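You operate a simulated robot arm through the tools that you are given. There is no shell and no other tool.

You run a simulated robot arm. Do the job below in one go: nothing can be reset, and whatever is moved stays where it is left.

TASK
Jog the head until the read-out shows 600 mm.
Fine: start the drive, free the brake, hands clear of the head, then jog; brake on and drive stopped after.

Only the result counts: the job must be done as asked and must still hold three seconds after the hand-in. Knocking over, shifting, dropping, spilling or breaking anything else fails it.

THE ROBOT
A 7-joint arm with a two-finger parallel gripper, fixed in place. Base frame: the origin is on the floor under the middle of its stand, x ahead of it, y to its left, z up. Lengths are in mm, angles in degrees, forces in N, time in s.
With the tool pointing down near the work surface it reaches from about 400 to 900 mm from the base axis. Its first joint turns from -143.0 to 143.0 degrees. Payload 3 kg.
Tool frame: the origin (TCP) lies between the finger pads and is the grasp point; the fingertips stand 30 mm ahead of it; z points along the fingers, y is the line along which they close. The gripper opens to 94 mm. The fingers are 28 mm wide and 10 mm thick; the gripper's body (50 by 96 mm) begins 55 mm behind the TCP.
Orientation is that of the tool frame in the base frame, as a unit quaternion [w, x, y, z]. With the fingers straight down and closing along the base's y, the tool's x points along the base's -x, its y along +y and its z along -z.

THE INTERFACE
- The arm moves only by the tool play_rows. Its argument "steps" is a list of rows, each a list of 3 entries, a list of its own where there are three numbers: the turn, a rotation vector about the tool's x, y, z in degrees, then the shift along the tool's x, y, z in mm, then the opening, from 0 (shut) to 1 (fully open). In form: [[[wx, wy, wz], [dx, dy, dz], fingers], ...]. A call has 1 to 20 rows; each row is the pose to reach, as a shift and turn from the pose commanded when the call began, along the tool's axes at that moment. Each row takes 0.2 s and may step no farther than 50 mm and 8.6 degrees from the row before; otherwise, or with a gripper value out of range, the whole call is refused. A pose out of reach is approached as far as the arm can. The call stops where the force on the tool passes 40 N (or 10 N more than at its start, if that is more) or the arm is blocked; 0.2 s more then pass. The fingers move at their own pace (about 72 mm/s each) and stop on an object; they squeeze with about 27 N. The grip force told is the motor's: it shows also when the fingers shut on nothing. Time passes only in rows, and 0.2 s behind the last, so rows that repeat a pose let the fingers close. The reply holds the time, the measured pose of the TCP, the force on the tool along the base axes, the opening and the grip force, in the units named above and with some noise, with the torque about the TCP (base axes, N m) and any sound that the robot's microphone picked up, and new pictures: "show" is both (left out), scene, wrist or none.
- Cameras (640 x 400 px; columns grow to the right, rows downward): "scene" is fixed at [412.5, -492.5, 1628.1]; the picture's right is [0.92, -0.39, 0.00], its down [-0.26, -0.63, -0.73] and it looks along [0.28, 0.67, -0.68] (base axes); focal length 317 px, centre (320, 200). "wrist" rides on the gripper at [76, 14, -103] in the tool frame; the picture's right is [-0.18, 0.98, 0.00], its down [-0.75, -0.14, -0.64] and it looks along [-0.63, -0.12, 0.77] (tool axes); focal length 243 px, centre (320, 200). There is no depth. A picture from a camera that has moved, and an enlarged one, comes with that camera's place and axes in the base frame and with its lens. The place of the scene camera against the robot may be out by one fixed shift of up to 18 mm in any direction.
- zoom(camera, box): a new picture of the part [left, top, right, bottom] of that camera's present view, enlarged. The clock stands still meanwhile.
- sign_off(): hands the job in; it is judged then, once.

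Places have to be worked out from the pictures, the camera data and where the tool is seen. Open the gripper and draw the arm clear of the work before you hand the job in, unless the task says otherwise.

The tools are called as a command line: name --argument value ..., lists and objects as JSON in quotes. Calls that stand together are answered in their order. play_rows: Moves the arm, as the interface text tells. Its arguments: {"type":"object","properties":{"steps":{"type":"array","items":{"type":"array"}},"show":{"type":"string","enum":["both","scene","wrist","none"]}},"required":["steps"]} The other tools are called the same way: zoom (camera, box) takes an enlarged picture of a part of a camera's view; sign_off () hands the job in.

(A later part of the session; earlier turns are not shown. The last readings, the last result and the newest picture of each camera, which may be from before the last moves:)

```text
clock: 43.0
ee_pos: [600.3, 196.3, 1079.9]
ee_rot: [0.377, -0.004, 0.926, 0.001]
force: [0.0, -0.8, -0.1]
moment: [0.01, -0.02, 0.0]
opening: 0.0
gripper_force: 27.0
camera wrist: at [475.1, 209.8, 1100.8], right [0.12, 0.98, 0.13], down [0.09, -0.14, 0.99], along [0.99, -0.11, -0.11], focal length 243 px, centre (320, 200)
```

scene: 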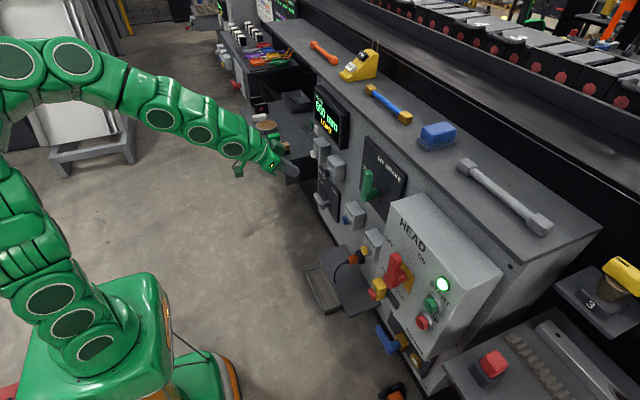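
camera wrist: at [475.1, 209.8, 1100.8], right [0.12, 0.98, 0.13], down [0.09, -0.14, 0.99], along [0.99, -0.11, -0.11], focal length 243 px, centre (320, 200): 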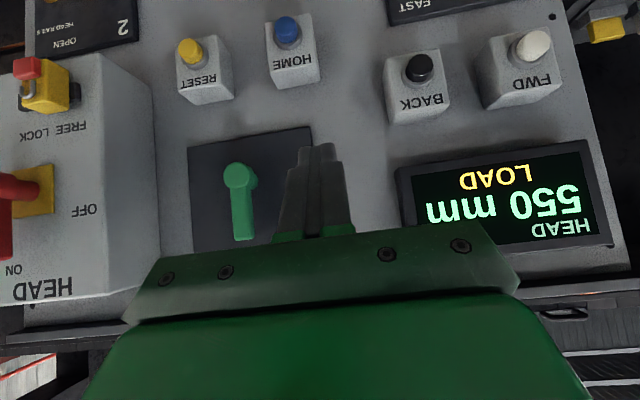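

Reading unchanged (550, LOAD). Carrying the camera on towards -y and yawing it to look along the rail.

play_rows --steps '[[[0, 0, 0], [-3, -38, -6], 0], [[4, 0, 4.1], [-6, -76, -12], 0], [[8, 0, 8.2], [-9, -114, -19], 0], [[12, 0, 12.3], [-12, -152, -25], 0], [[16, 0, 16.4], [-15, -190, -31], 0], [[20, 0, 20.5], [-18, -228, -38], 0], [[24, 0, 24.6], [-21, -266, -44], 0], [[28, 0, 28.7], [-24, -304, -50], 0], [[32, 0, 32.8], [-27.6, -340, -57], 0], [[36, 0, 36.9], [-27.6, -340, -57], 0], [[36, 0, 36.9], [-27.6, -340, -57], 0]]' --show "both"

zoom --camera "wrist" --box '[0, 0, 320, 200]'

zoom --camera "wrist" --box '[320, 0, 640, 200]'

```text
clock: 45.4
ee_pos: [587.2, -142.2, 1141.7]
ee_rot: [0.342, 0.4, 0.835, -0.163]
force: [0.5, -0.1, 0.2]
moment: [0.01, -0.02, -0.01]
opening: 0.0
gripper_force: 27.4
camera wrist: at [519.6, -33.0, 1161.9], right [0.85, 0.52, 0.13], down [-0.06, -0.16, 0.99], along [0.53, -0.84, -0.1], focal length 243 px, centre (320, 200)
```

scene: 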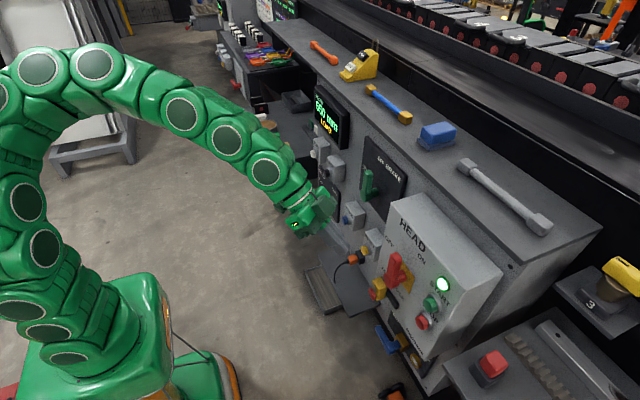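
wrist: 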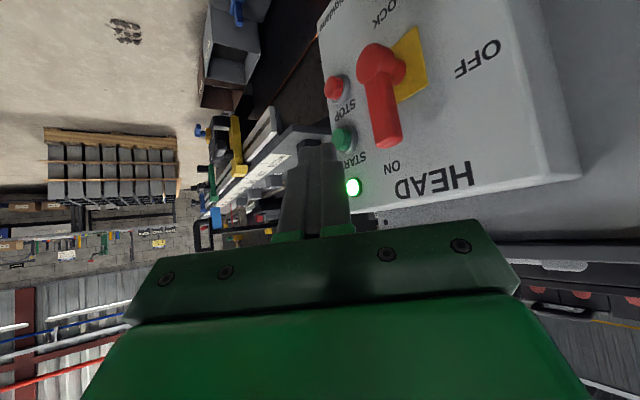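

```text
2.00 times, centred on (160, 100) of wrist
camera zoom: at [519.6, -33.0, 1161.9], right [0.85, 0.52, 0.13], down [-0.06, -0.16, 0.99], along [0.53, -0.84, -0.1], focal length 485 px, centre (640, 400)
```

zoom: 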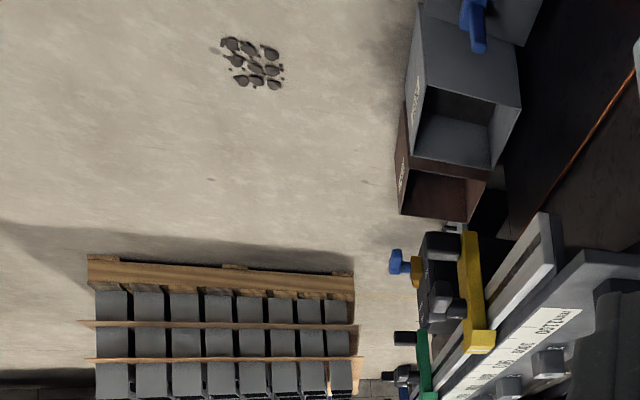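

```text
2.00 times, centred on (480, 100) of wrist
camera zoom: at [519.6, -33.0, 1161.9], right [0.85, 0.52, 0.13], down [-0.06, -0.16, 0.99], along [0.53, -0.84, -0.1], focal length 485 px, centre (0, 400)
```

zoom: 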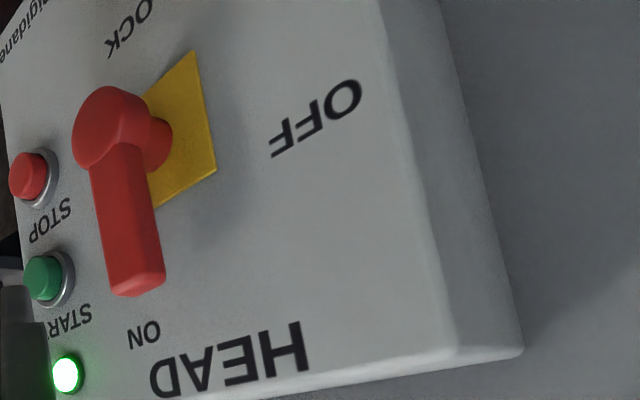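

I see only manual stops on that side rail, no head jam visible from here. LOAD behaves like a latched overload, and the panel has a RESET for that (cap near (770, 18, 831)). I'll turn back to face the panel in open space in front of it.

play_rows --steps '[[[-5, 0, -5.2], [20, 16, -3], 0], [[-10, 0, -10.4], [40, 32, -7], 0], [[-15.4, 0, -15.8], [60, 47, -10], 0], [[-20.6, 0, -21], [80, 63, -13], 0], [[-25.7, 0, -26.3], [100, 79, -17], 0], [[-30.9, 0, -31.6], [120, 94, -20], 0], [[-36, 0, -36.9], [140.8, 110.3, -23.4], 0], [[-36, 0, -36.9], [140.8, 110.3, -23.4], 0], [[-36, 0, -36.9], [140.8, 110.3, -23.4], 0]]' --show "wrist"

zoom --camera "wrist" --box '[200, 0, 440, 160]'

```text
clock: 47.4
ee_pos: [599.3, 18.7, 1059.4]
ee_rot: [0.379, -0.005, 0.926, 0.001]
force: [0.4, 0.4, -0.1]
moment: [-0.01, 0.0, -0.05]
opening: 0.1
gripper_force: 26.5
camera wrist: at [474.2, 31.8, 1079.8], right [0.12, 0.98, 0.13], down [0.09, -0.14, 0.99], along [0.99, -0.11, -0.1], focal length 243 px, centre (320, 200)
```

wrist: 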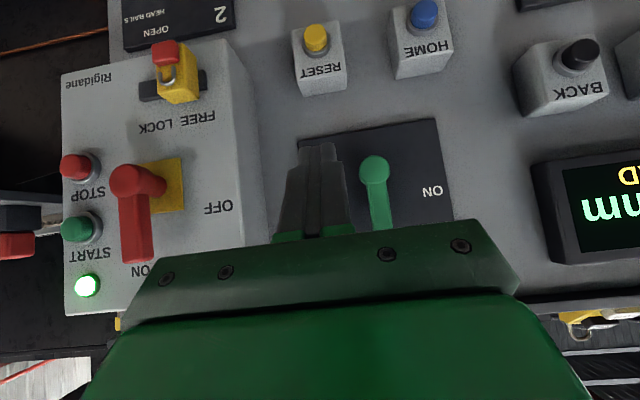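

```text
2.50 times, centred on (320, 80) of wrist
camera zoom: at [474.2, 31.8, 1079.8], right [0.12, 0.98, 0.13], down [0.09, -0.14, 0.99], along [0.99, -0.11, -0.1], focal length 606 px, centre (320, 500)
```

zoom: 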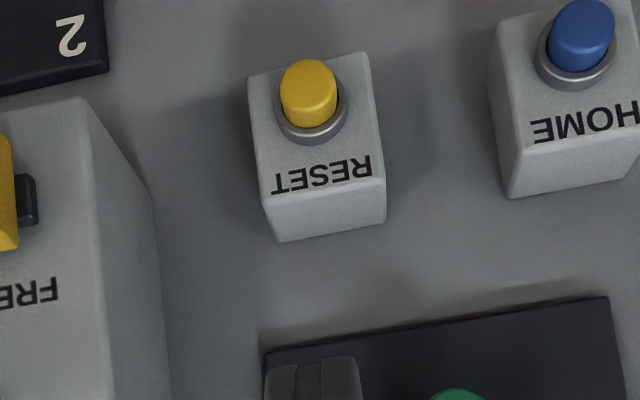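

RESET is straight ahead and below. Descending towards it with a 60° pitch, staying ~80 mm in front, and checking reach.

play_rows --steps '[[[0, -4, 0], [12, 0, 34], 0], [[0, -8, 0], [24, 1, 68], 0], [[0, -12, 0], [36, 1, 101], 0], [[0, -15, 0], [47, 1, 135], 0], [[0, -15, 0], [47, 1, 135], 0]]' --show "wrist"

zoom --camera "wrist" --box '[200, 0, 440, 180]'

```text
clock: 48.6
ee_pos: [683.8, 25.2, 934.6]
ee_rot: [0.497, -0.005, 0.868, 0.002]
force: [0.3, 0.2, -0.3]
moment: [0.01, 0.0, 0.02]
opening: 0.0
gripper_force: 26.5
out of reach, approached as far as the arm can: row 2, 3, 4, 5
camera wrist: at [556.8, 38.6, 921.4], right [0.08, 0.98, 0.16], down [-0.17, -0.14, 0.98], along [0.98, -0.11, 0.16], focal length 243 px, centre (320, 200)
```

wrist: 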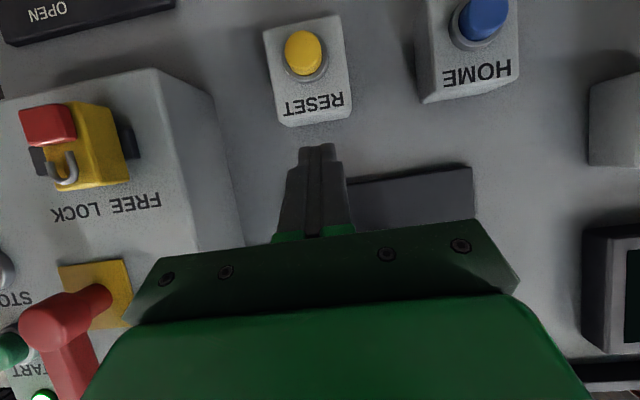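

```text
2.22 times, centred on (320, 90) of wrist
camera zoom: at [556.8, 38.6, 921.4], right [0.08, 0.98, 0.16], down [-0.17, -0.14, 0.98], along [0.98, -0.11, 0.16], focal length 539 px, centre (320, 444)
```

zoom: 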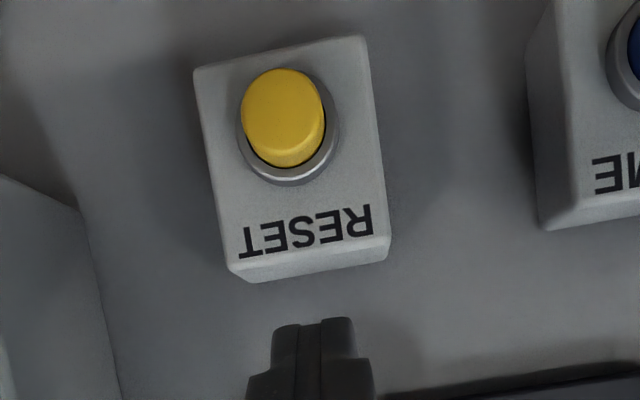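

RESET cap refined to (768, 20.7, 832). The 60° pose is near the fold limit, so I go slightly forward, then down to the cap's height, in small steps.

play_rows --steps '[[[0, 0, 0], [5.5, -2, 24], 0], [[0, 0, 0], [12, -4.9, 48.8], 0], [[0, 0, 0], [26, -4.9, 56], 0], [[0, 0, 0], [39.7, -4.9, 62.8], 0], [[0, 0, 0], [39.7, -4.9, 62.8], 0]]' --show "none"

```text
clock: 49.8
ee_pos: [714.7, 19.0, 866.6]
ee_rot: [0.497, -0.004, 0.868, 0.001]
force: [-0.5, 0.2, 0.9]
moment: [-0.01, 0.0, -0.02]
opening: 0.0
gripper_force: 27.6
```

Reached (714.7, 19, 866.6) without complaint. Lowering the last 30 mm to the cap's height and looking.

play_rows --steps '[[[0, 0, 0], [13, 1, 7.6], 0], [[0, 0, 0], [25.9, 1.7, 15.2], 0], [[0, 0, 0], [25.9, 1.7, 15.2], 0]]' --show "both"

zoom --camera "wrist" --box '[200, 20, 440, 200]'

zoom --camera "scene" --box '[310, 180, 430, 300]'

```text
clock: 50.6
ee_pos: [716.1, 20.6, 838.4]
ee_rot: [0.497, -0.004, 0.868, 0.001]
force: [-0.4, -0.7, 0.2]
moment: [-0.01, 0.0, 0.03]
opening: 0.0
gripper_force: 27.2
camera wrist: at [591.2, 33.9, 824.7], right [0.08, 0.98, 0.16], down [-0.17, -0.14, 0.98], along [0.98, -0.11, 0.15], focal length 243 px, centre (320, 200)
```

scene: 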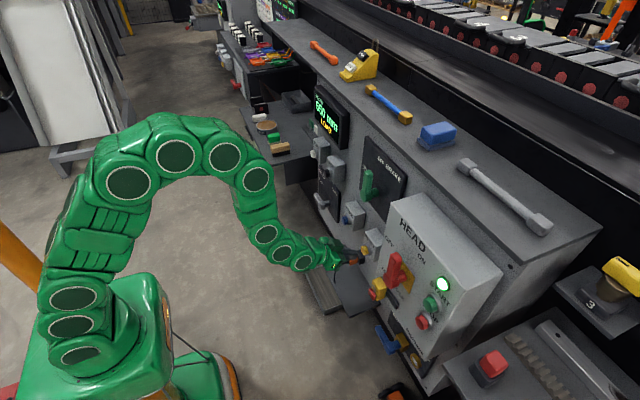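
wrist: 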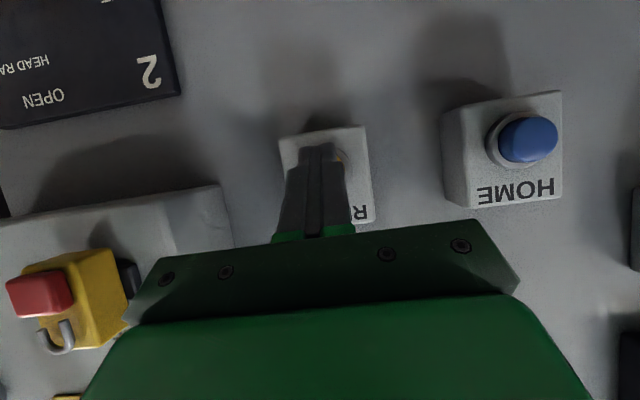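

```text
2.22 times, centred on (320, 110) of wrist
camera zoom: at [591.2, 33.9, 824.7], right [0.08, 0.98, 0.16], down [-0.17, -0.14, 0.98], along [0.98, -0.11, 0.15], focal length 539 px, centre (320, 400)
```

zoom: 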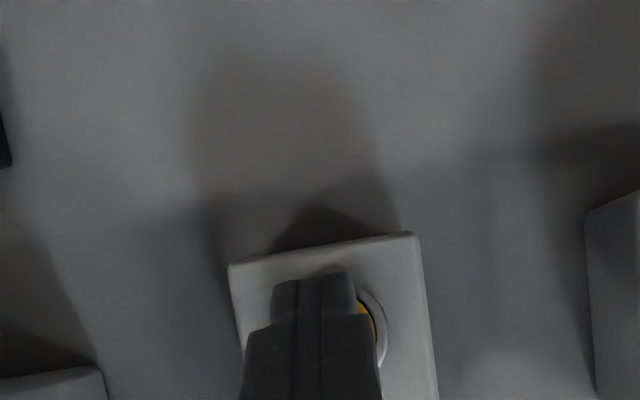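

```text
3.33 times, centred on (370, 240) of scene
camera zoom: at [412.5, -492.5, 1628.1], right [0.92, -0.39, 0.0], down [-0.26, -0.63, -0.73], along [0.28, 0.67, -0.68], focal length 1058 px, centre (153, 67)
```

zoom: 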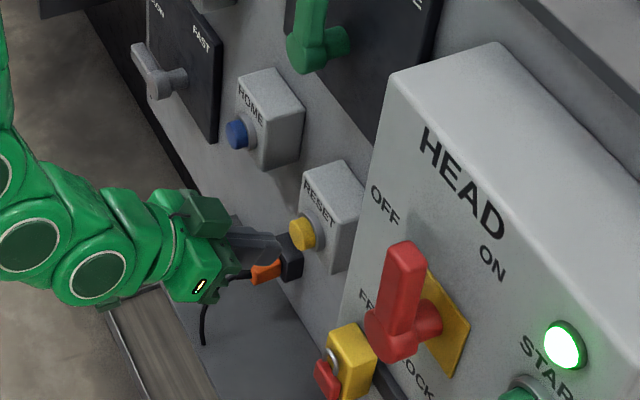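

Fingers are centred on RESET (maybe 2 mm to -y, which I'll correct). Pressing it along +x, then backing off.

play_rows --steps '[[[0, 0, 0], [-6.1, 2, 10.4], 0], [[0, 0, 0], [-9.6, 2, 16.4], 0], [[0, 0, 0], [-11.7, 2, 19.8], 0], [[0, 0, 0], [-13.2, 2, 22.4], 0], [[0, 0, 0], [-13.2, 2, 22.4], 0]]' --show "scene"

zoom --camera "scene" --box '[300, 80, 360, 150]'

zoom --camera "scene" --box '[330, 210, 410, 290]'

```text
clock: 51.5
ee_pos: [738.8, 21.0, 834.8]
ee_rot: [0.493, -0.004, 0.87, 0.001]
force: [-16.3, 0.9, 5.8]
moment: [-0.04, -0.12, 0.02]
opening: 0.0
gripper_force: 27.6
heard: click
stopped in row 4: the force on the tool passed its limit at 54 N (the readings are from after the stop); the commanded pose is now the measured one
```

scene: 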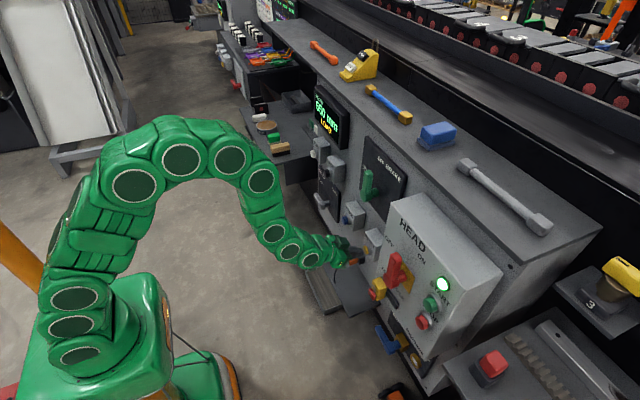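

```text
5.71 times, centred on (330, 115) of scene
camera zoom: at [412.5, -492.5, 1628.1], right [0.92, -0.39, 0.0], down [-0.26, -0.63, -0.73], along [0.28, 0.67, -0.68], focal length 1813 px, centre (263, 686)
```

zoom: 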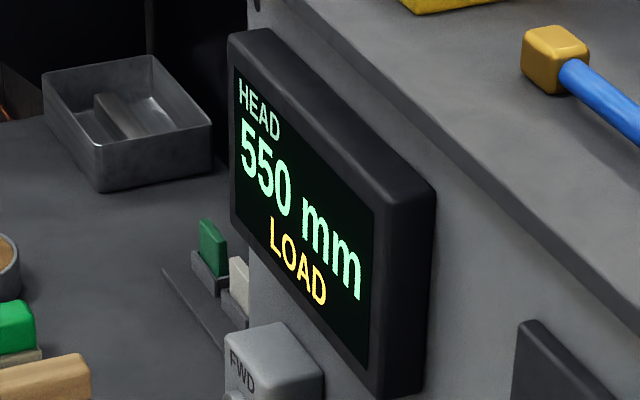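

```text
5.00 times, centred on (370, 250) of scene
camera zoom: at [412.5, -492.5, 1628.1], right [0.92, -0.39, 0.0], down [-0.26, -0.63, -0.73], along [0.28, 0.67, -0.68], focal length 1587 px, centre (70, -50)
```

zoom: 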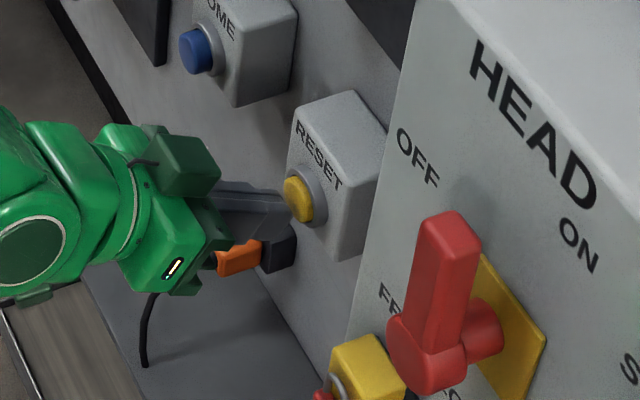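

RESET clicked but the display still reads LOAD while held. I'll release it and look again.

play_rows --steps '[[[0, 0, 0], [5.5, 0, -9.5], 0], [[0, 0, 0], [11.5, 0, -20], 0], [[0, 0, 0], [11.5, 0, -20], 0], [[0, 0, 0], [11.5, 0, -20], 0]]' --show "both"

zoom --camera "scene" --box '[300, 80, 360, 150]'

zoom --camera "wrist" --box '[0, 0, 200, 150]'

```text
clock: 52.5
ee_pos: [716.6, 21.6, 837.1]
ee_rot: [0.494, -0.004, 0.87, 0.001]
force: [0.4, 0.4, 1.1]
moment: [0.03, 0.0, -0.01]
opening: 0.1
gripper_force: 26.8
camera wrist: at [590.2, 34.8, 824.4], right [0.09, 0.98, 0.16], down [-0.17, -0.14, 0.98], along [0.98, -0.11, 0.15], focal length 243 px, centre (320, 200)
```

scene: 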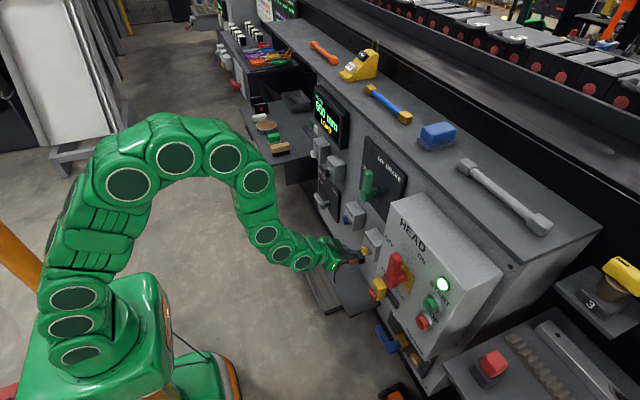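
wrist: 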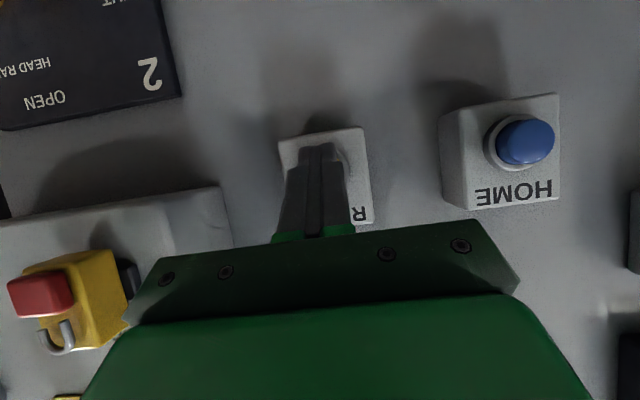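

```text
5.71 times, centred on (330, 115) of scene
camera zoom: at [412.5, -492.5, 1628.1], right [0.92, -0.39, 0.0], down [-0.26, -0.63, -0.73], along [0.28, 0.67, -0.68], focal length 1813 px, centre (263, 686)
```

zoom: 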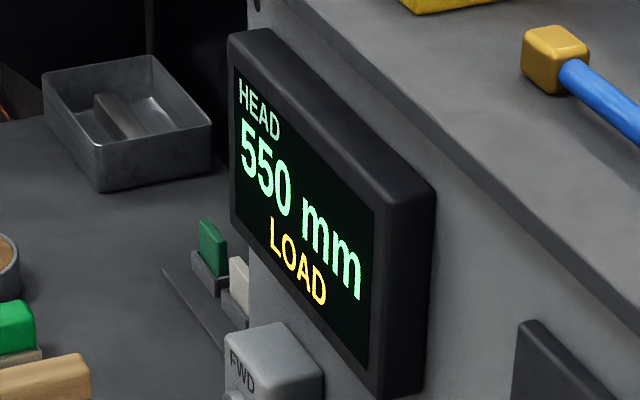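

```text
2.67 times, centred on (100, 75) of wrist
camera zoom: at [590.2, 34.8, 824.4], right [0.09, 0.98, 0.16], down [-0.17, -0.14, 0.98], along [0.98, -0.11, 0.15], focal length 647 px, centre (907, 533)
```

zoom: 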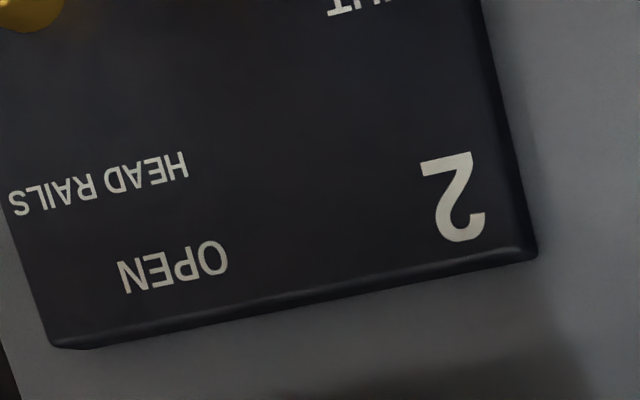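

RESET alone doesn't clear it. Before drawing conclusions I'll check whether the jog still responds: lift straight up, travel at z≈935 (30 mm clear of HOME/BACK caps and below the brake lever) back to the FWD stand-off.

play_rows --steps '[[[0, 0, 0], [-38.7, 0, -23.1], 0], [[0, 0, 0], [-70.5, 0, -48], 0], [[0, 0, 0], [-80.2, 20, -57.1], 0], [[0, 0, 0], [-79.5, 60, -58.5], 0], [[0, 0, 0], [-79.1, 100, -59.1], 0], [[0, 0, 0], [-77.1, 140, -58.6], 0], [[0, -3.6, 0], [-75.2, 180, -58.1], 0], [[0, -7.2, 0], [-73.7, 220, -56.8], 0], [[0, -10.8, 0], [-72.3, 260, -55.5], 0], [[0, -14.4, 0], [-70.7, 300, -54.1], 0], [[0, -18, 0], [-69.2, 340, -52.8], 0], [[0, -21.6, 0], [-67.8, 380, -51.5], 0], [[0, -25.2, 0], [-66.3, 415, -50.2], 0], [[0, -29, 0], [-64.7, 433, -49.1], 0], [[0, -29, 0], [-64.7, 433, -49.1], 0], [[0, -29, 0], [-64.7, 433, -49.1], 0]]' --show "both"

zoom --camera "scene" --box '[300, 80, 360, 150]'

```text
clock: 55.9
ee_pos: [704.8, 451.6, 918.3]
ee_rot: [0.696, -0.004, 0.718, 0.002]
force: [0.6, 0.7, -0.4]
moment: [-0.03, -0.02, -0.02]
opening: 0.0
gripper_force: 26.9
camera wrist: at [601.3, 465.8, 845.5], right [0.0, 0.98, 0.18], down [-0.62, -0.14, 0.77], along [0.79, -0.11, 0.61], focal length 243 px, centre (320, 200)
```

scene: 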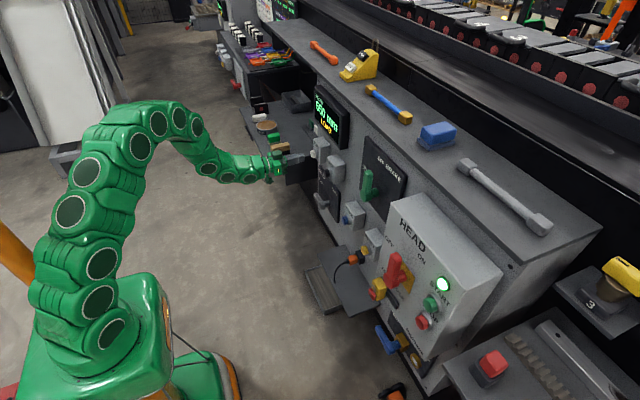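
wrist: 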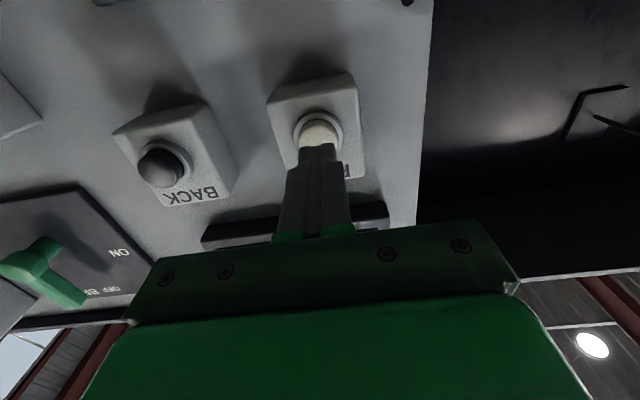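

```text
5.71 times, centred on (330, 115) of scene
camera zoom: at [412.5, -492.5, 1628.1], right [0.92, -0.39, 0.0], down [-0.26, -0.63, -0.73], along [0.28, 0.67, -0.68], focal length 1813 px, centre (263, 686)
```

zoom: 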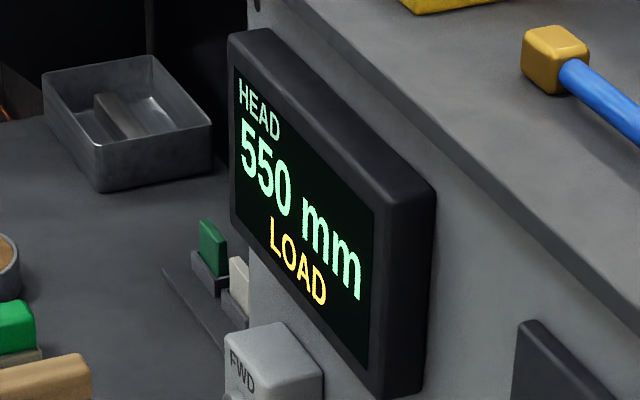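

Back at FWD. A brief press to see whether the head still answers.

play_rows --steps '[[[0, 0, 0], [0, 3, 20], 0], [[0, 0, 0], [0, 3, 31], 0], [[0, 0, 0], [0, 3, 36], 0], [[0, 0, 0], [0, 3, 36], 0]]' --show "none"

zoom --camera "scene" --box '[270, 80, 400, 230]'

```text
clock: 56.9
ee_pos: [739.7, 455.1, 914.2]
ee_rot: [0.696, -0.004, 0.718, 0.002]
force: [-3.6, -1.6, -3.9]
moment: [0.04, 0.06, -0.1]
opening: 0.2
gripper_force: 27.5
heard: click
```

```text
2.67 times, centred on (335, 155) of scene
camera zoom: at [412.5, -492.5, 1628.1], right [0.92, -0.39, 0.0], down [-0.26, -0.63, -0.73], along [0.28, 0.67, -0.68], focal length 846 px, centre (280, 320)
```

zoom: 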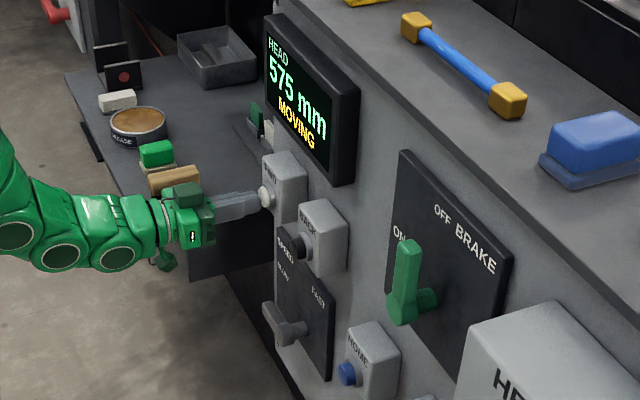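

It still moves – 575 mm, MOVING – so LOAD is only a status at that position. I'll hold about 0.2 s more, release, and read.

play_rows --steps '[[[0, 0, 0], [0, 0, 0], 0], [[0, 0, 0], [0, 0, -14], 0], [[0, 0, 0], [0, 0, -14], 0], [[0, 0, 0], [0, 0, -14], 0]]' --show "none"

zoom --camera "scene" --box '[300, 80, 360, 150]'

```text
clock: 57.9
ee_pos: [725.2, 457.2, 915.1]
ee_rot: [0.695, -0.005, 0.719, 0.003]
force: [0.7, -0.7, 0.4]
moment: [0.02, -0.03, -0.03]
opening: 0.4
gripper_force: 27.0
```

```text
5.71 times, centred on (330, 115) of scene
camera zoom: at [412.5, -492.5, 1628.1], right [0.92, -0.39, 0.0], down [-0.26, -0.63, -0.73], along [0.28, 0.67, -0.68], focal length 1813 px, centre (263, 686)
```

zoom: 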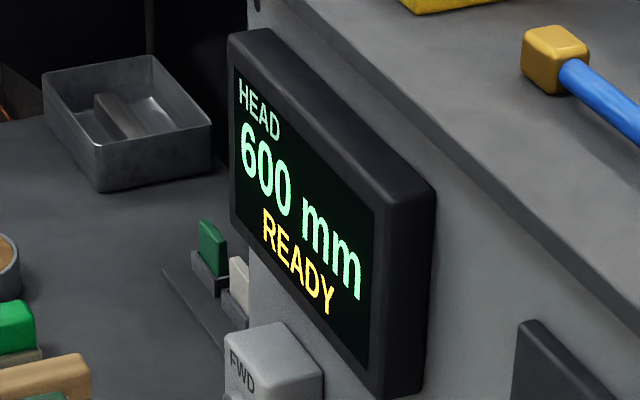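

600 mm, READY, at rest. Now the brake goes back on: I'll retreat from FWD and travel back to the brake lever, to reach its -y side.

play_rows --steps '[[[0, 0, 0], [0.7, 0, -22], 0], [[0, 2, 0], [-14, -35, -25.9], 0], [[0, 4, 0], [-33, -72, -27], 0], [[0, 6, 0], [-52, -109, -28], 0], [[0, 8, 0], [-70.7, -146, -27], 0], [[0, 10, 0], [-89.7, -183, -25.2], 0], [[0, 12, 0], [-108.7, -220, -22.2], 0], [[0, 13, 0], [-128.8, -255, -17.3], 0], [[0, 13, 0], [-128.8, -255, -17.3], 0], [[0, 13, 0], [-128.8, -255, -17.3], 0]]' --show "both"

zoom --camera "scene" --box '[300, 80, 420, 230]'

```text
clock: 60.1
ee_pos: [715.9, 200.6, 1046.1]
ee_rot: [0.61, -0.004, 0.792, 0.002]
force: [0.4, -0.1, 0.2]
moment: [0.0, 0.0, 0.0]
opening: 0.0
gripper_force: 27.0
camera wrist: at [598.7, 213.7, 998.1], right [0.04, 0.98, 0.18], down [-0.43, -0.14, 0.89], along [0.9, -0.11, 0.42], focal length 243 px, centre (320, 200)
```

scene: 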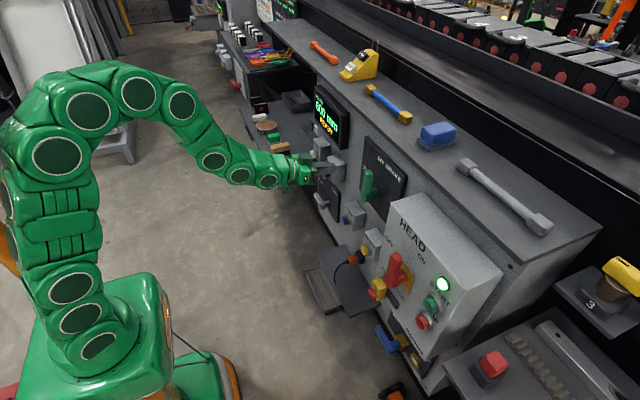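
wrist: 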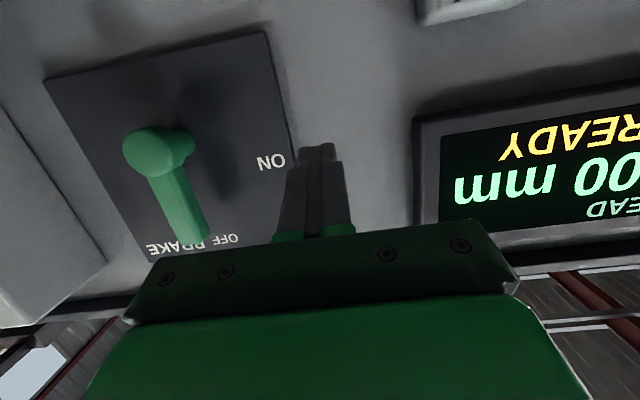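

```text
2.67 times, centred on (360, 155) of scene
camera zoom: at [412.5, -492.5, 1628.1], right [0.92, -0.39, 0.0], down [-0.26, -0.63, -0.73], along [0.28, 0.67, -0.68], focal length 846 px, centre (213, 320)
```

zoom: 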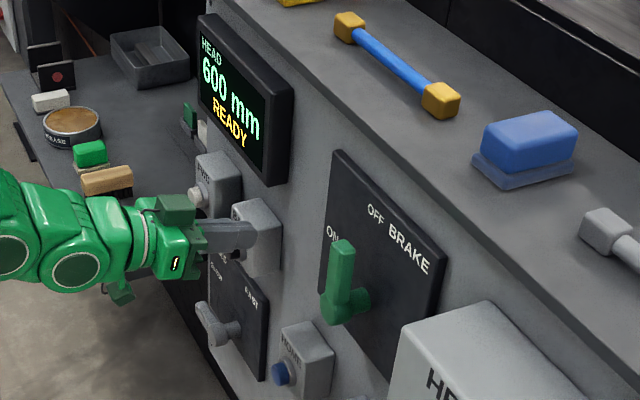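

Display holds 600/READY. Continuing towards the lever at a safe stand-off (tips ~30 mm in front of it), checking reach.

play_rows --steps '[[[0, 0, 0], [-13, -40, -0.7], 0], [[0, 0, 0], [-26.2, -80, -1.4], 0], [[0, 0, 0], [-26.2, -80, -1.4], 0]]' --show "none"

```text
clock: 60.9
ee_pos: [722.7, 118.6, 1068.7]
ee_rot: [0.611, -0.004, 0.792, 0.002]
force: [0.3, 0.0, 1.3]
moment: [0.0, -0.01, -0.02]
opening: 0.3
gripper_force: 26.8
```

Still in reach. Crossing in front of the lever to its -y side at y≈40.

play_rows --steps '[[[0, 0, 0], [-3, -26, -0.3], 0], [[0, 0, 0], [-6, -52, -0.6], 0], [[0, 0, 0], [-8.8, -78.6, -1], 0], [[0, 0, 0], [-8.8, -78.6, -1], 0], [[0, 0, 0], [-8.8, -78.6, -1], 0]]' --show "both"

zoom --camera "wrist" --box '[240, 20, 440, 220]'

zoom --camera "scene" --box '[320, 130, 420, 230]'

```text
clock: 62.1
ee_pos: [720.2, 39.4, 1077.0]
ee_rot: [0.61, -0.004, 0.793, 0.002]
force: [0.5, -0.5, -0.7]
moment: [-0.02, -0.01, -0.02]
opening: 0.1
gripper_force: 27.3
camera wrist: at [603.3, 53.1, 1030.5], right [0.04, 0.98, 0.18], down [-0.43, -0.14, 0.89], along [0.9, -0.11, 0.41], focal length 243 px, centre (320, 200)
```

scene: 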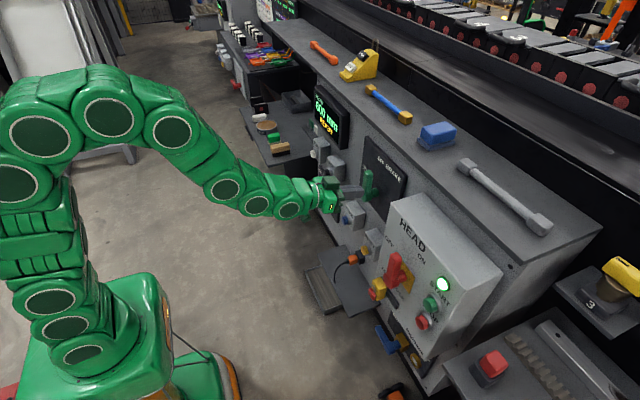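
wrist: 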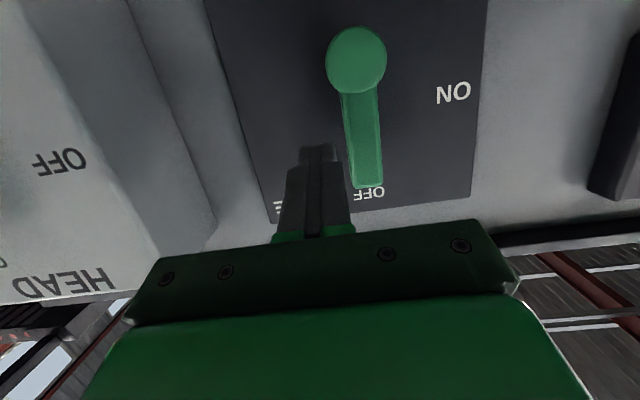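

```text
2.00 times, centred on (340, 120) of wrist
camera zoom: at [603.3, 53.1, 1030.5], right [0.04, 0.98, 0.18], down [-0.43, -0.14, 0.89], along [0.9, -0.11, 0.41], focal length 485 px, centre (280, 360)
```

zoom: 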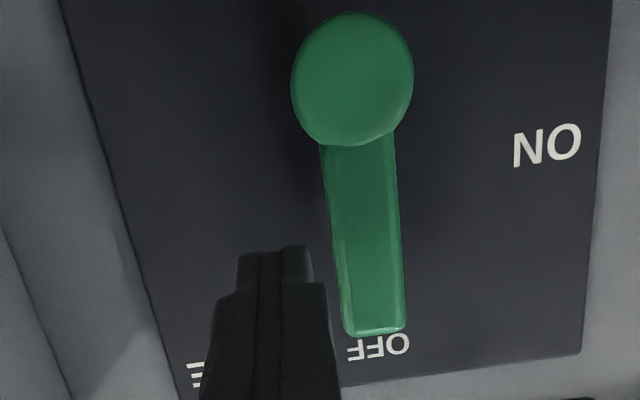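

```text
4.00 times, centred on (370, 180) of scene
camera zoom: at [412.5, -492.5, 1628.1], right [0.92, -0.39, 0.0], down [-0.26, -0.63, -0.73], along [0.28, 0.67, -0.68], focal length 1269 px, centre (120, 280)
```

zoom: 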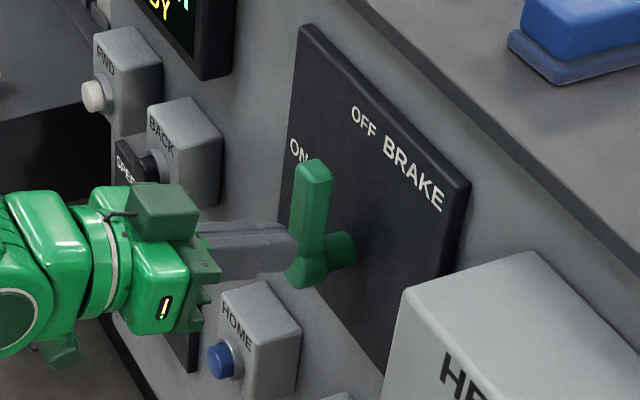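

The finger is on the -y side with about 8 mm clearance to the lever (its faces at y ≈ 57 and 82). Sliding forward 50 mm alongside it.

play_rows --steps '[[[0, 0, 0], [-4.2, -1, 16], 0], [[0, 0, 0], [-8.5, -1, 32], 0], [[0, 0, 0], [-12.7, -1, 48.3], 0], [[0, 0, 0], [-12.7, -1, 48.3], 0]]' --show "wrist"

```text
clock: 63.1
ee_pos: [772.5, 41.3, 1079.3]
ee_rot: [0.61, -0.005, 0.792, 0.002]
force: [-0.2, -0.2, 0.4]
moment: [0.04, -0.02, 0.01]
opening: 0.0
gripper_force: 27.2
camera wrist: at [654.5, 54.7, 1032.2], right [0.04, 0.98, 0.18], down [-0.43, -0.14, 0.89], along [0.9, -0.11, 0.41], focal length 243 px, centre (320, 200)
```

wrist: 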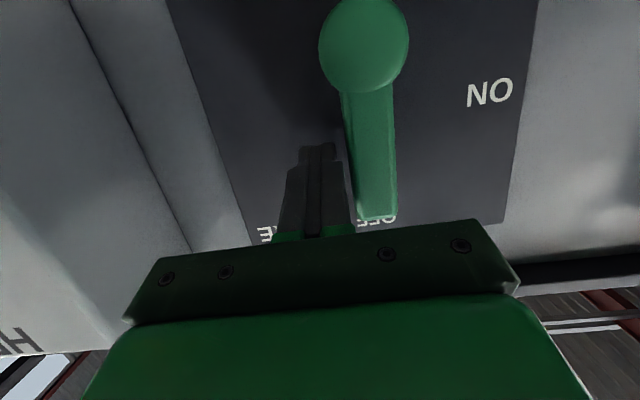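

Now pushing the lever over towards ON (+y and down) along the arc.

play_rows --steps '[[[0, 0, 0], [1.3, 7.9, 0.4], 0], [[0, 0, 0], [-1.2, 13.7, -0.2], 0], [[0, 0, 0], [-3.5, 19.6, -0.7], 0], [[0, 0, 0], [-4.7, 26.4, -1], 0], [[0, 0, 0], [-5.4, 33.2, -1.1], 0], [[0, 0, 0], [-4.7, 40.7, -0.9], 0], [[0, 0, 0], [-3.5, 48.1, -0.5], 0], [[0, 0, 0], [-1, 55.5, 0.3], 0], [[0, 0, 0], [2.7, 62.7, 1.3], 0], [[0, 0, 0], [7.7, 69.5, 2.7], 0], [[0, 0, 0], [13.5, 75.6, 4.3], 0], [[0, 0, 0], [20.4, 80.7, 6.1], 0], [[0, 0, 0], [28.3, 84.9, 8.2], 0], [[0, 0, 0], [31.3, 84.9, 9], 0], [[0, 0, 0], [31.3, 84.9, 9], 0]]' --show "both"

zoom --camera "scene" --box '[300, 80, 420, 230]'

```text
clock: 66.3
ee_pos: [772.4, 127.4, 1049.9]
ee_rot: [0.613, -0.004, 0.79, 0.002]
force: [10.2, -4.2, 33.6]
moment: [-0.24, -0.84, -0.51]
opening: 0.2
gripper_force: 26.8
camera wrist: at [655.2, 141.3, 1002.8], right [0.04, 0.98, 0.18], down [-0.43, -0.14, 0.89], along [0.9, -0.11, 0.42], focal length 243 px, centre (320, 200)
```

scene: 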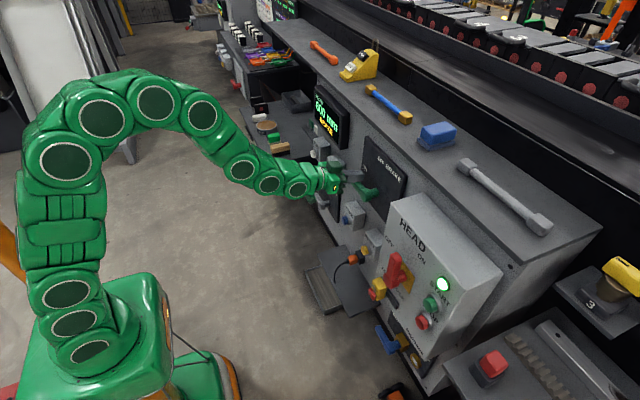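
wrist: 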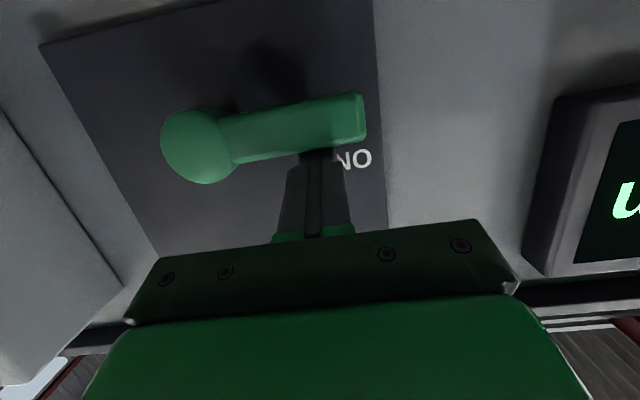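

```text
2.67 times, centred on (360, 155) of scene
camera zoom: at [412.5, -492.5, 1628.1], right [0.92, -0.39, 0.0], down [-0.26, -0.63, -0.73], along [0.28, 0.67, -0.68], focal length 846 px, centre (213, 320)
```

zoom: 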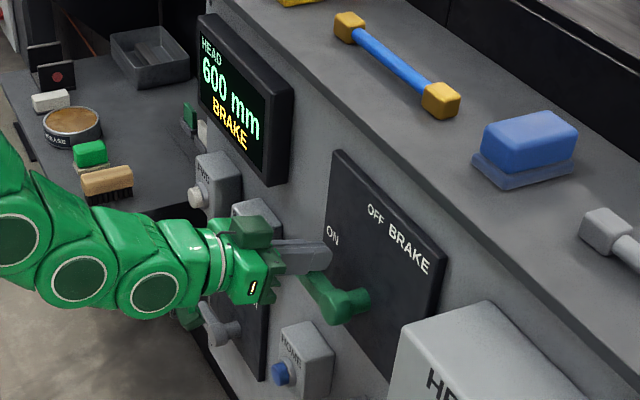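

BRAKE is shown again at 600 mm – brake on. Now I lift off the lever, back out, and return to the 45° travel pose before going to STOP.

play_rows --steps '[[[0, 0, 0], [-15, 0, -4], 0], [[0, 0, 0], [-30, 0, -8], 0], [[0, 0, 0], [-32, 0, -30], 0], [[0, 0, 0], [-30, 0, -52], 0], [[0, 7.5, 0], [-24, -7, -83], 0], [[0, 15, 0], [-18, -14, -115], 0], [[0, 22.5, 0], [-11, -21, -147], 0], [[0, 30, 0], [-4.5, -27, -179], 0], [[0, 30, 0], [-4.5, -27, -179], 0], [[0, 30, 0], [-4.5, -27, -179], 0]]' --show "wrist"

zoom --camera "scene" --box '[300, 80, 420, 230]'

```text
clock: 68.5
ee_pos: [600.3, 101.0, 1097.7]
ee_rot: [0.384, -0.004, 0.923, 0.0]
force: [0.5, -0.9, 0.0]
moment: [0.02, -0.01, -0.01]
opening: 0.0
gripper_force: 26.8
camera wrist: at [475.2, 113.7, 1116.4], right [0.12, 0.98, 0.13], down [0.08, -0.14, 0.99], along [0.99, -0.11, -0.09], focal length 243 px, centre (320, 200)
```

wrist: 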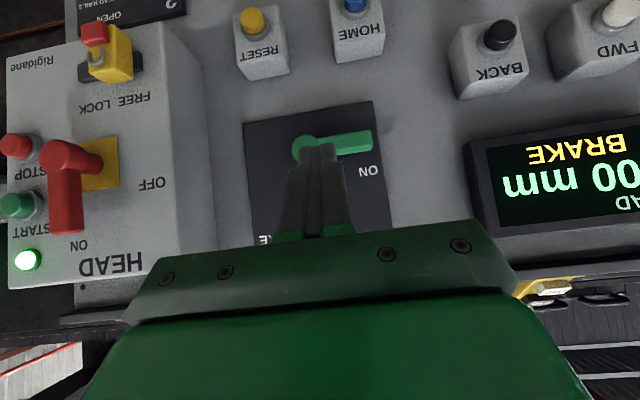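

```text
2.67 times, centred on (360, 155) of scene
camera zoom: at [412.5, -492.5, 1628.1], right [0.92, -0.39, 0.0], down [-0.26, -0.63, -0.73], along [0.28, 0.67, -0.68], focal length 846 px, centre (213, 320)
```

zoom: 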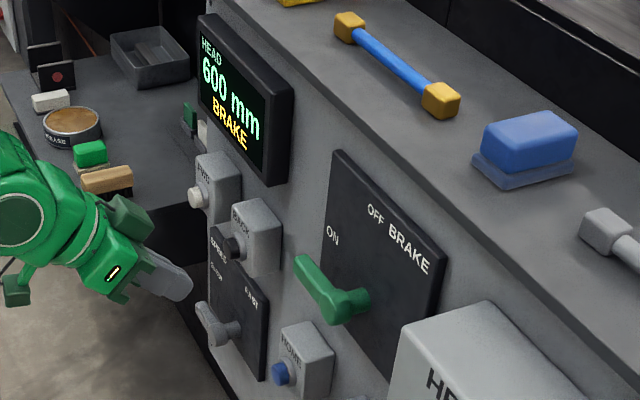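

Brake lever stays at ON, 600 mm. Travelling sideways to the HEAD box along the known clear path (x≈600, z≈1098, tool 45° down).

play_rows --steps '[[[0, 0, 0], [0, -40, 0], 0], [[0, 0, 0], [0, -80, 0], 0], [[0, 0, 0], [0, -120, 0], 0], [[0, 0, 0], [0, -160, 0], 0], [[0, 0, 0], [0, -200, 0], 0], [[0, 0, 0], [0, -240, 0], 0], [[0, 0, 0], [0, -280, 0], 0], [[0, 0, 0], [0, -320, 0], 0], [[0, 0, 0], [0, -360, 0], 0], [[0, 0, 0], [0, -392, 0], 0], [[0, 0, 0], [0, -392, 0], 0], [[0, 0, 0], [0, -392, 0], 0]]' --show "both"

zoom --camera "wrist" --box '[240, 40, 480, 200]'

```text
clock: 71.1
ee_pos: [604.5, -294.0, 1097.6]
ee_rot: [0.384, -0.003, 0.923, 0.0]
force: [0.8, 0.6, 0.5]
moment: [-0.01, -0.02, 0.02]
opening: 0.0
gripper_force: 26.9
camera wrist: at [479.4, -281.0, 1115.3], right [0.12, 0.98, 0.13], down [0.08, -0.14, 0.99], along [0.99, -0.11, -0.09], focal length 243 px, centre (320, 200)
```

scene: 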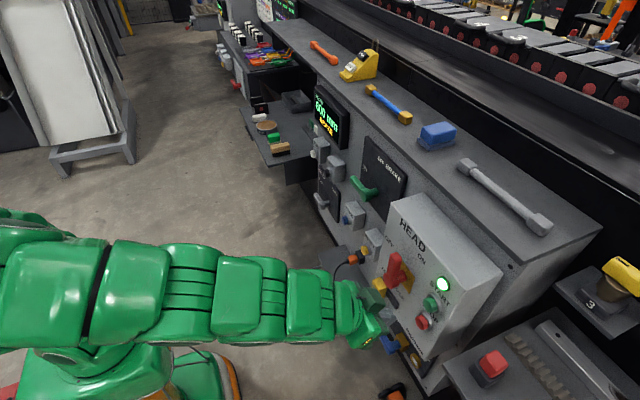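
wrist: 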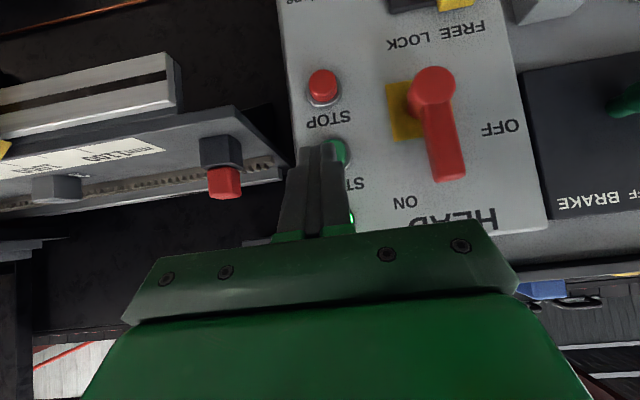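

```text
2.50 times, centred on (360, 120) of wrist
camera zoom: at [479.4, -281.0, 1115.3], right [0.12, 0.98, 0.13], down [0.08, -0.14, 0.99], along [0.99, -0.11, -0.09], focal length 606 px, centre (220, 400)
```

zoom: 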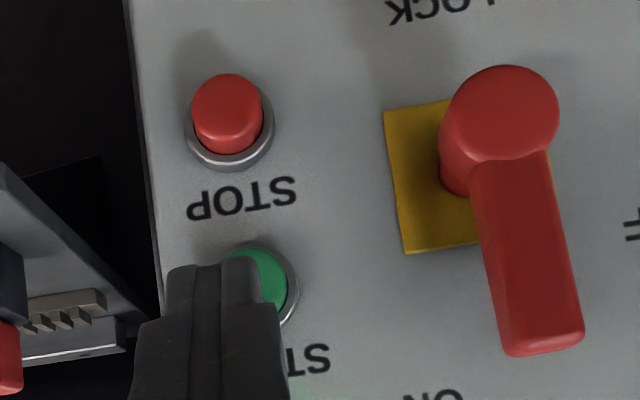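

STOP's cap is at about (720, -289, 970). I'll pitch the tool up to nearly level and come down to its height, still ~35 mm short of it.

play_rows --steps '[[[0, -6.7, 0], [5.6, 0.7, 17.4], 0], [[0, -13.3, 0], [11.2, 1.4, 34.9], 0], [[0, -20, 0], [16.8, 2, 52.3], 0], [[0, -26.7, 0], [22.4, 2.7, 69.7], 0], [[0, -33.3, 0], [28, 3.4, 87.2], 0], [[0, -40, 0], [33.6, 4, 104.6], 0], [[0, -40, 0], [33.6, 4, 104.6], 0], [[0, -40, 0], [33.6, 4, 104.6], 0]]' --show "wrist"

```text
clock: 72.9
ee_pos: [655.6, -287.1, 1001.0]
ee_rot: [0.678, -0.005, 0.735, 0.003]
force: [-0.7, 0.2, -0.2]
moment: [0.01, 0.01, 0.02]
opening: 0.0
gripper_force: 27.1
camera wrist: at [548.2, -274.0, 933.8], right [0.01, 0.98, 0.18], down [-0.58, -0.14, 0.8], along [0.82, -0.11, 0.57], focal length 243 px, centre (320, 200)
```

wrist: 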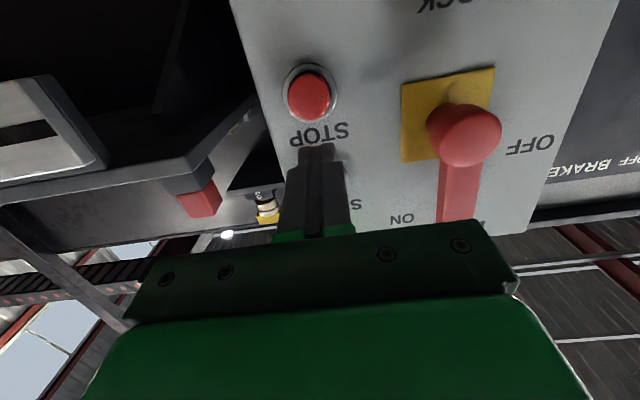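

Reach is fine. STOP refined to (721, -290, 969.5). Lowering 29 mm to line up with it.

play_rows --steps '[[[0, 0, 0], [14.5, -1.5, 3], 0], [[0, 0, 0], [28.6, -3, 6.3], 0], [[0, 0, 0], [28.6, -3, 6.3], 0]]' --show "wrist"

zoom --camera "wrist" --box '[240, 60, 400, 180]'

```text
clock: 73.7
ee_pos: [658.1, -289.3, 971.7]
ee_rot: [0.677, -0.005, 0.736, 0.003]
force: [0.3, 0.6, -0.1]
moment: [-0.01, 0.04, 0.0]
opening: 0.0
gripper_force: 27.4
camera wrist: at [550.5, -276.4, 905.2], right [0.01, 0.98, 0.18], down [-0.58, -0.14, 0.8], along [0.82, -0.11, 0.57], focal length 243 px, centre (320, 200)
```

wrist: 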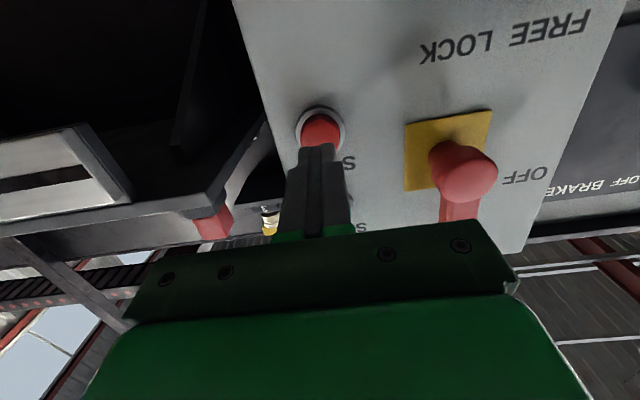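

```text
3.33 times, centred on (320, 120) of wrist
camera zoom: at [550.5, -276.4, 905.2], right [0.01, 0.98, 0.18], down [-0.58, -0.14, 0.8], along [0.82, -0.11, 0.57], focal length 809 px, centre (320, 467)
```

zoom: 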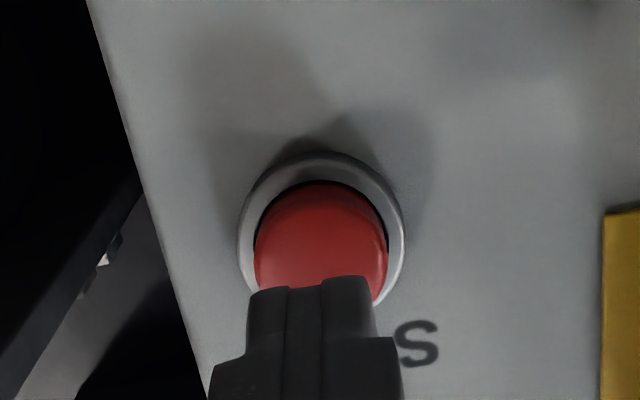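

Centred on STOP. Pressing it.

play_rows --steps '[[[0, 0, 0], [-1.3, 0, 15], 0], [[0, 0, 0], [-2.2, 0, 26], 0], [[0, 0, 0], [-2.6, 0, 31], 0], [[0, 0, 0], [-2.9, 0, 34], 0], [[0, 0, 0], [-3.1, 0, 36], 0]]' --show "scene"

zoom --camera "scene" --box '[300, 80, 360, 150]'

zoom --camera "scene" --box '[360, 220, 480, 350]'

```text
clock: 74.9
ee_pos: [694.7, -290.4, 972.1]
ee_rot: [0.677, -0.003, 0.736, 0.002]
force: [-3.6, 1.9, 0.1]
moment: [0.03, -0.02, 0.05]
opening: 0.0
gripper_force: 27.2
heard: click
```

scene: 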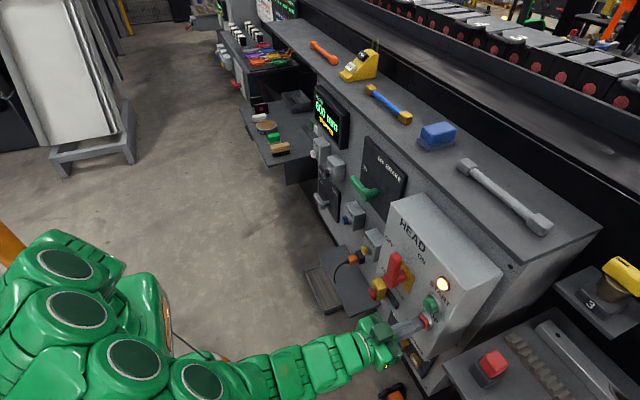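

```text
5.71 times, centred on (330, 115) of scene
camera zoom: at [412.5, -492.5, 1628.1], right [0.92, -0.39, 0.0], down [-0.26, -0.63, -0.73], along [0.28, 0.67, -0.68], focal length 1813 px, centre (263, 686)
```

zoom: 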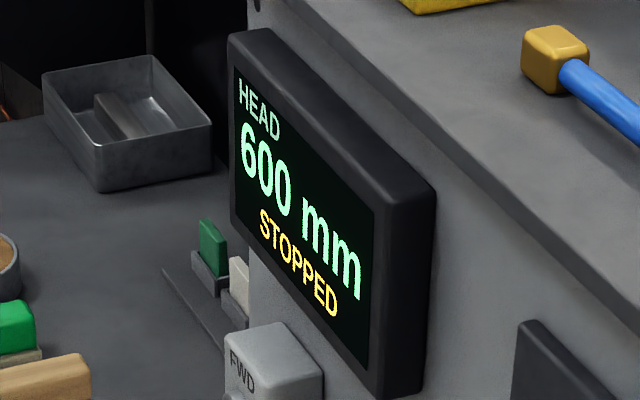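

```text
3.08 times, centred on (420, 285) of scene
camera zoom: at [412.5, -492.5, 1628.1], right [0.92, -0.39, 0.0], down [-0.26, -0.63, -0.73], along [0.28, 0.67, -0.68], focal length 976 px, centre (12, -62)
```

zoom: 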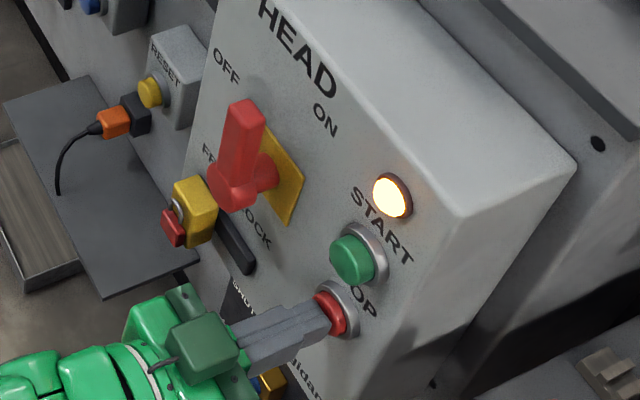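

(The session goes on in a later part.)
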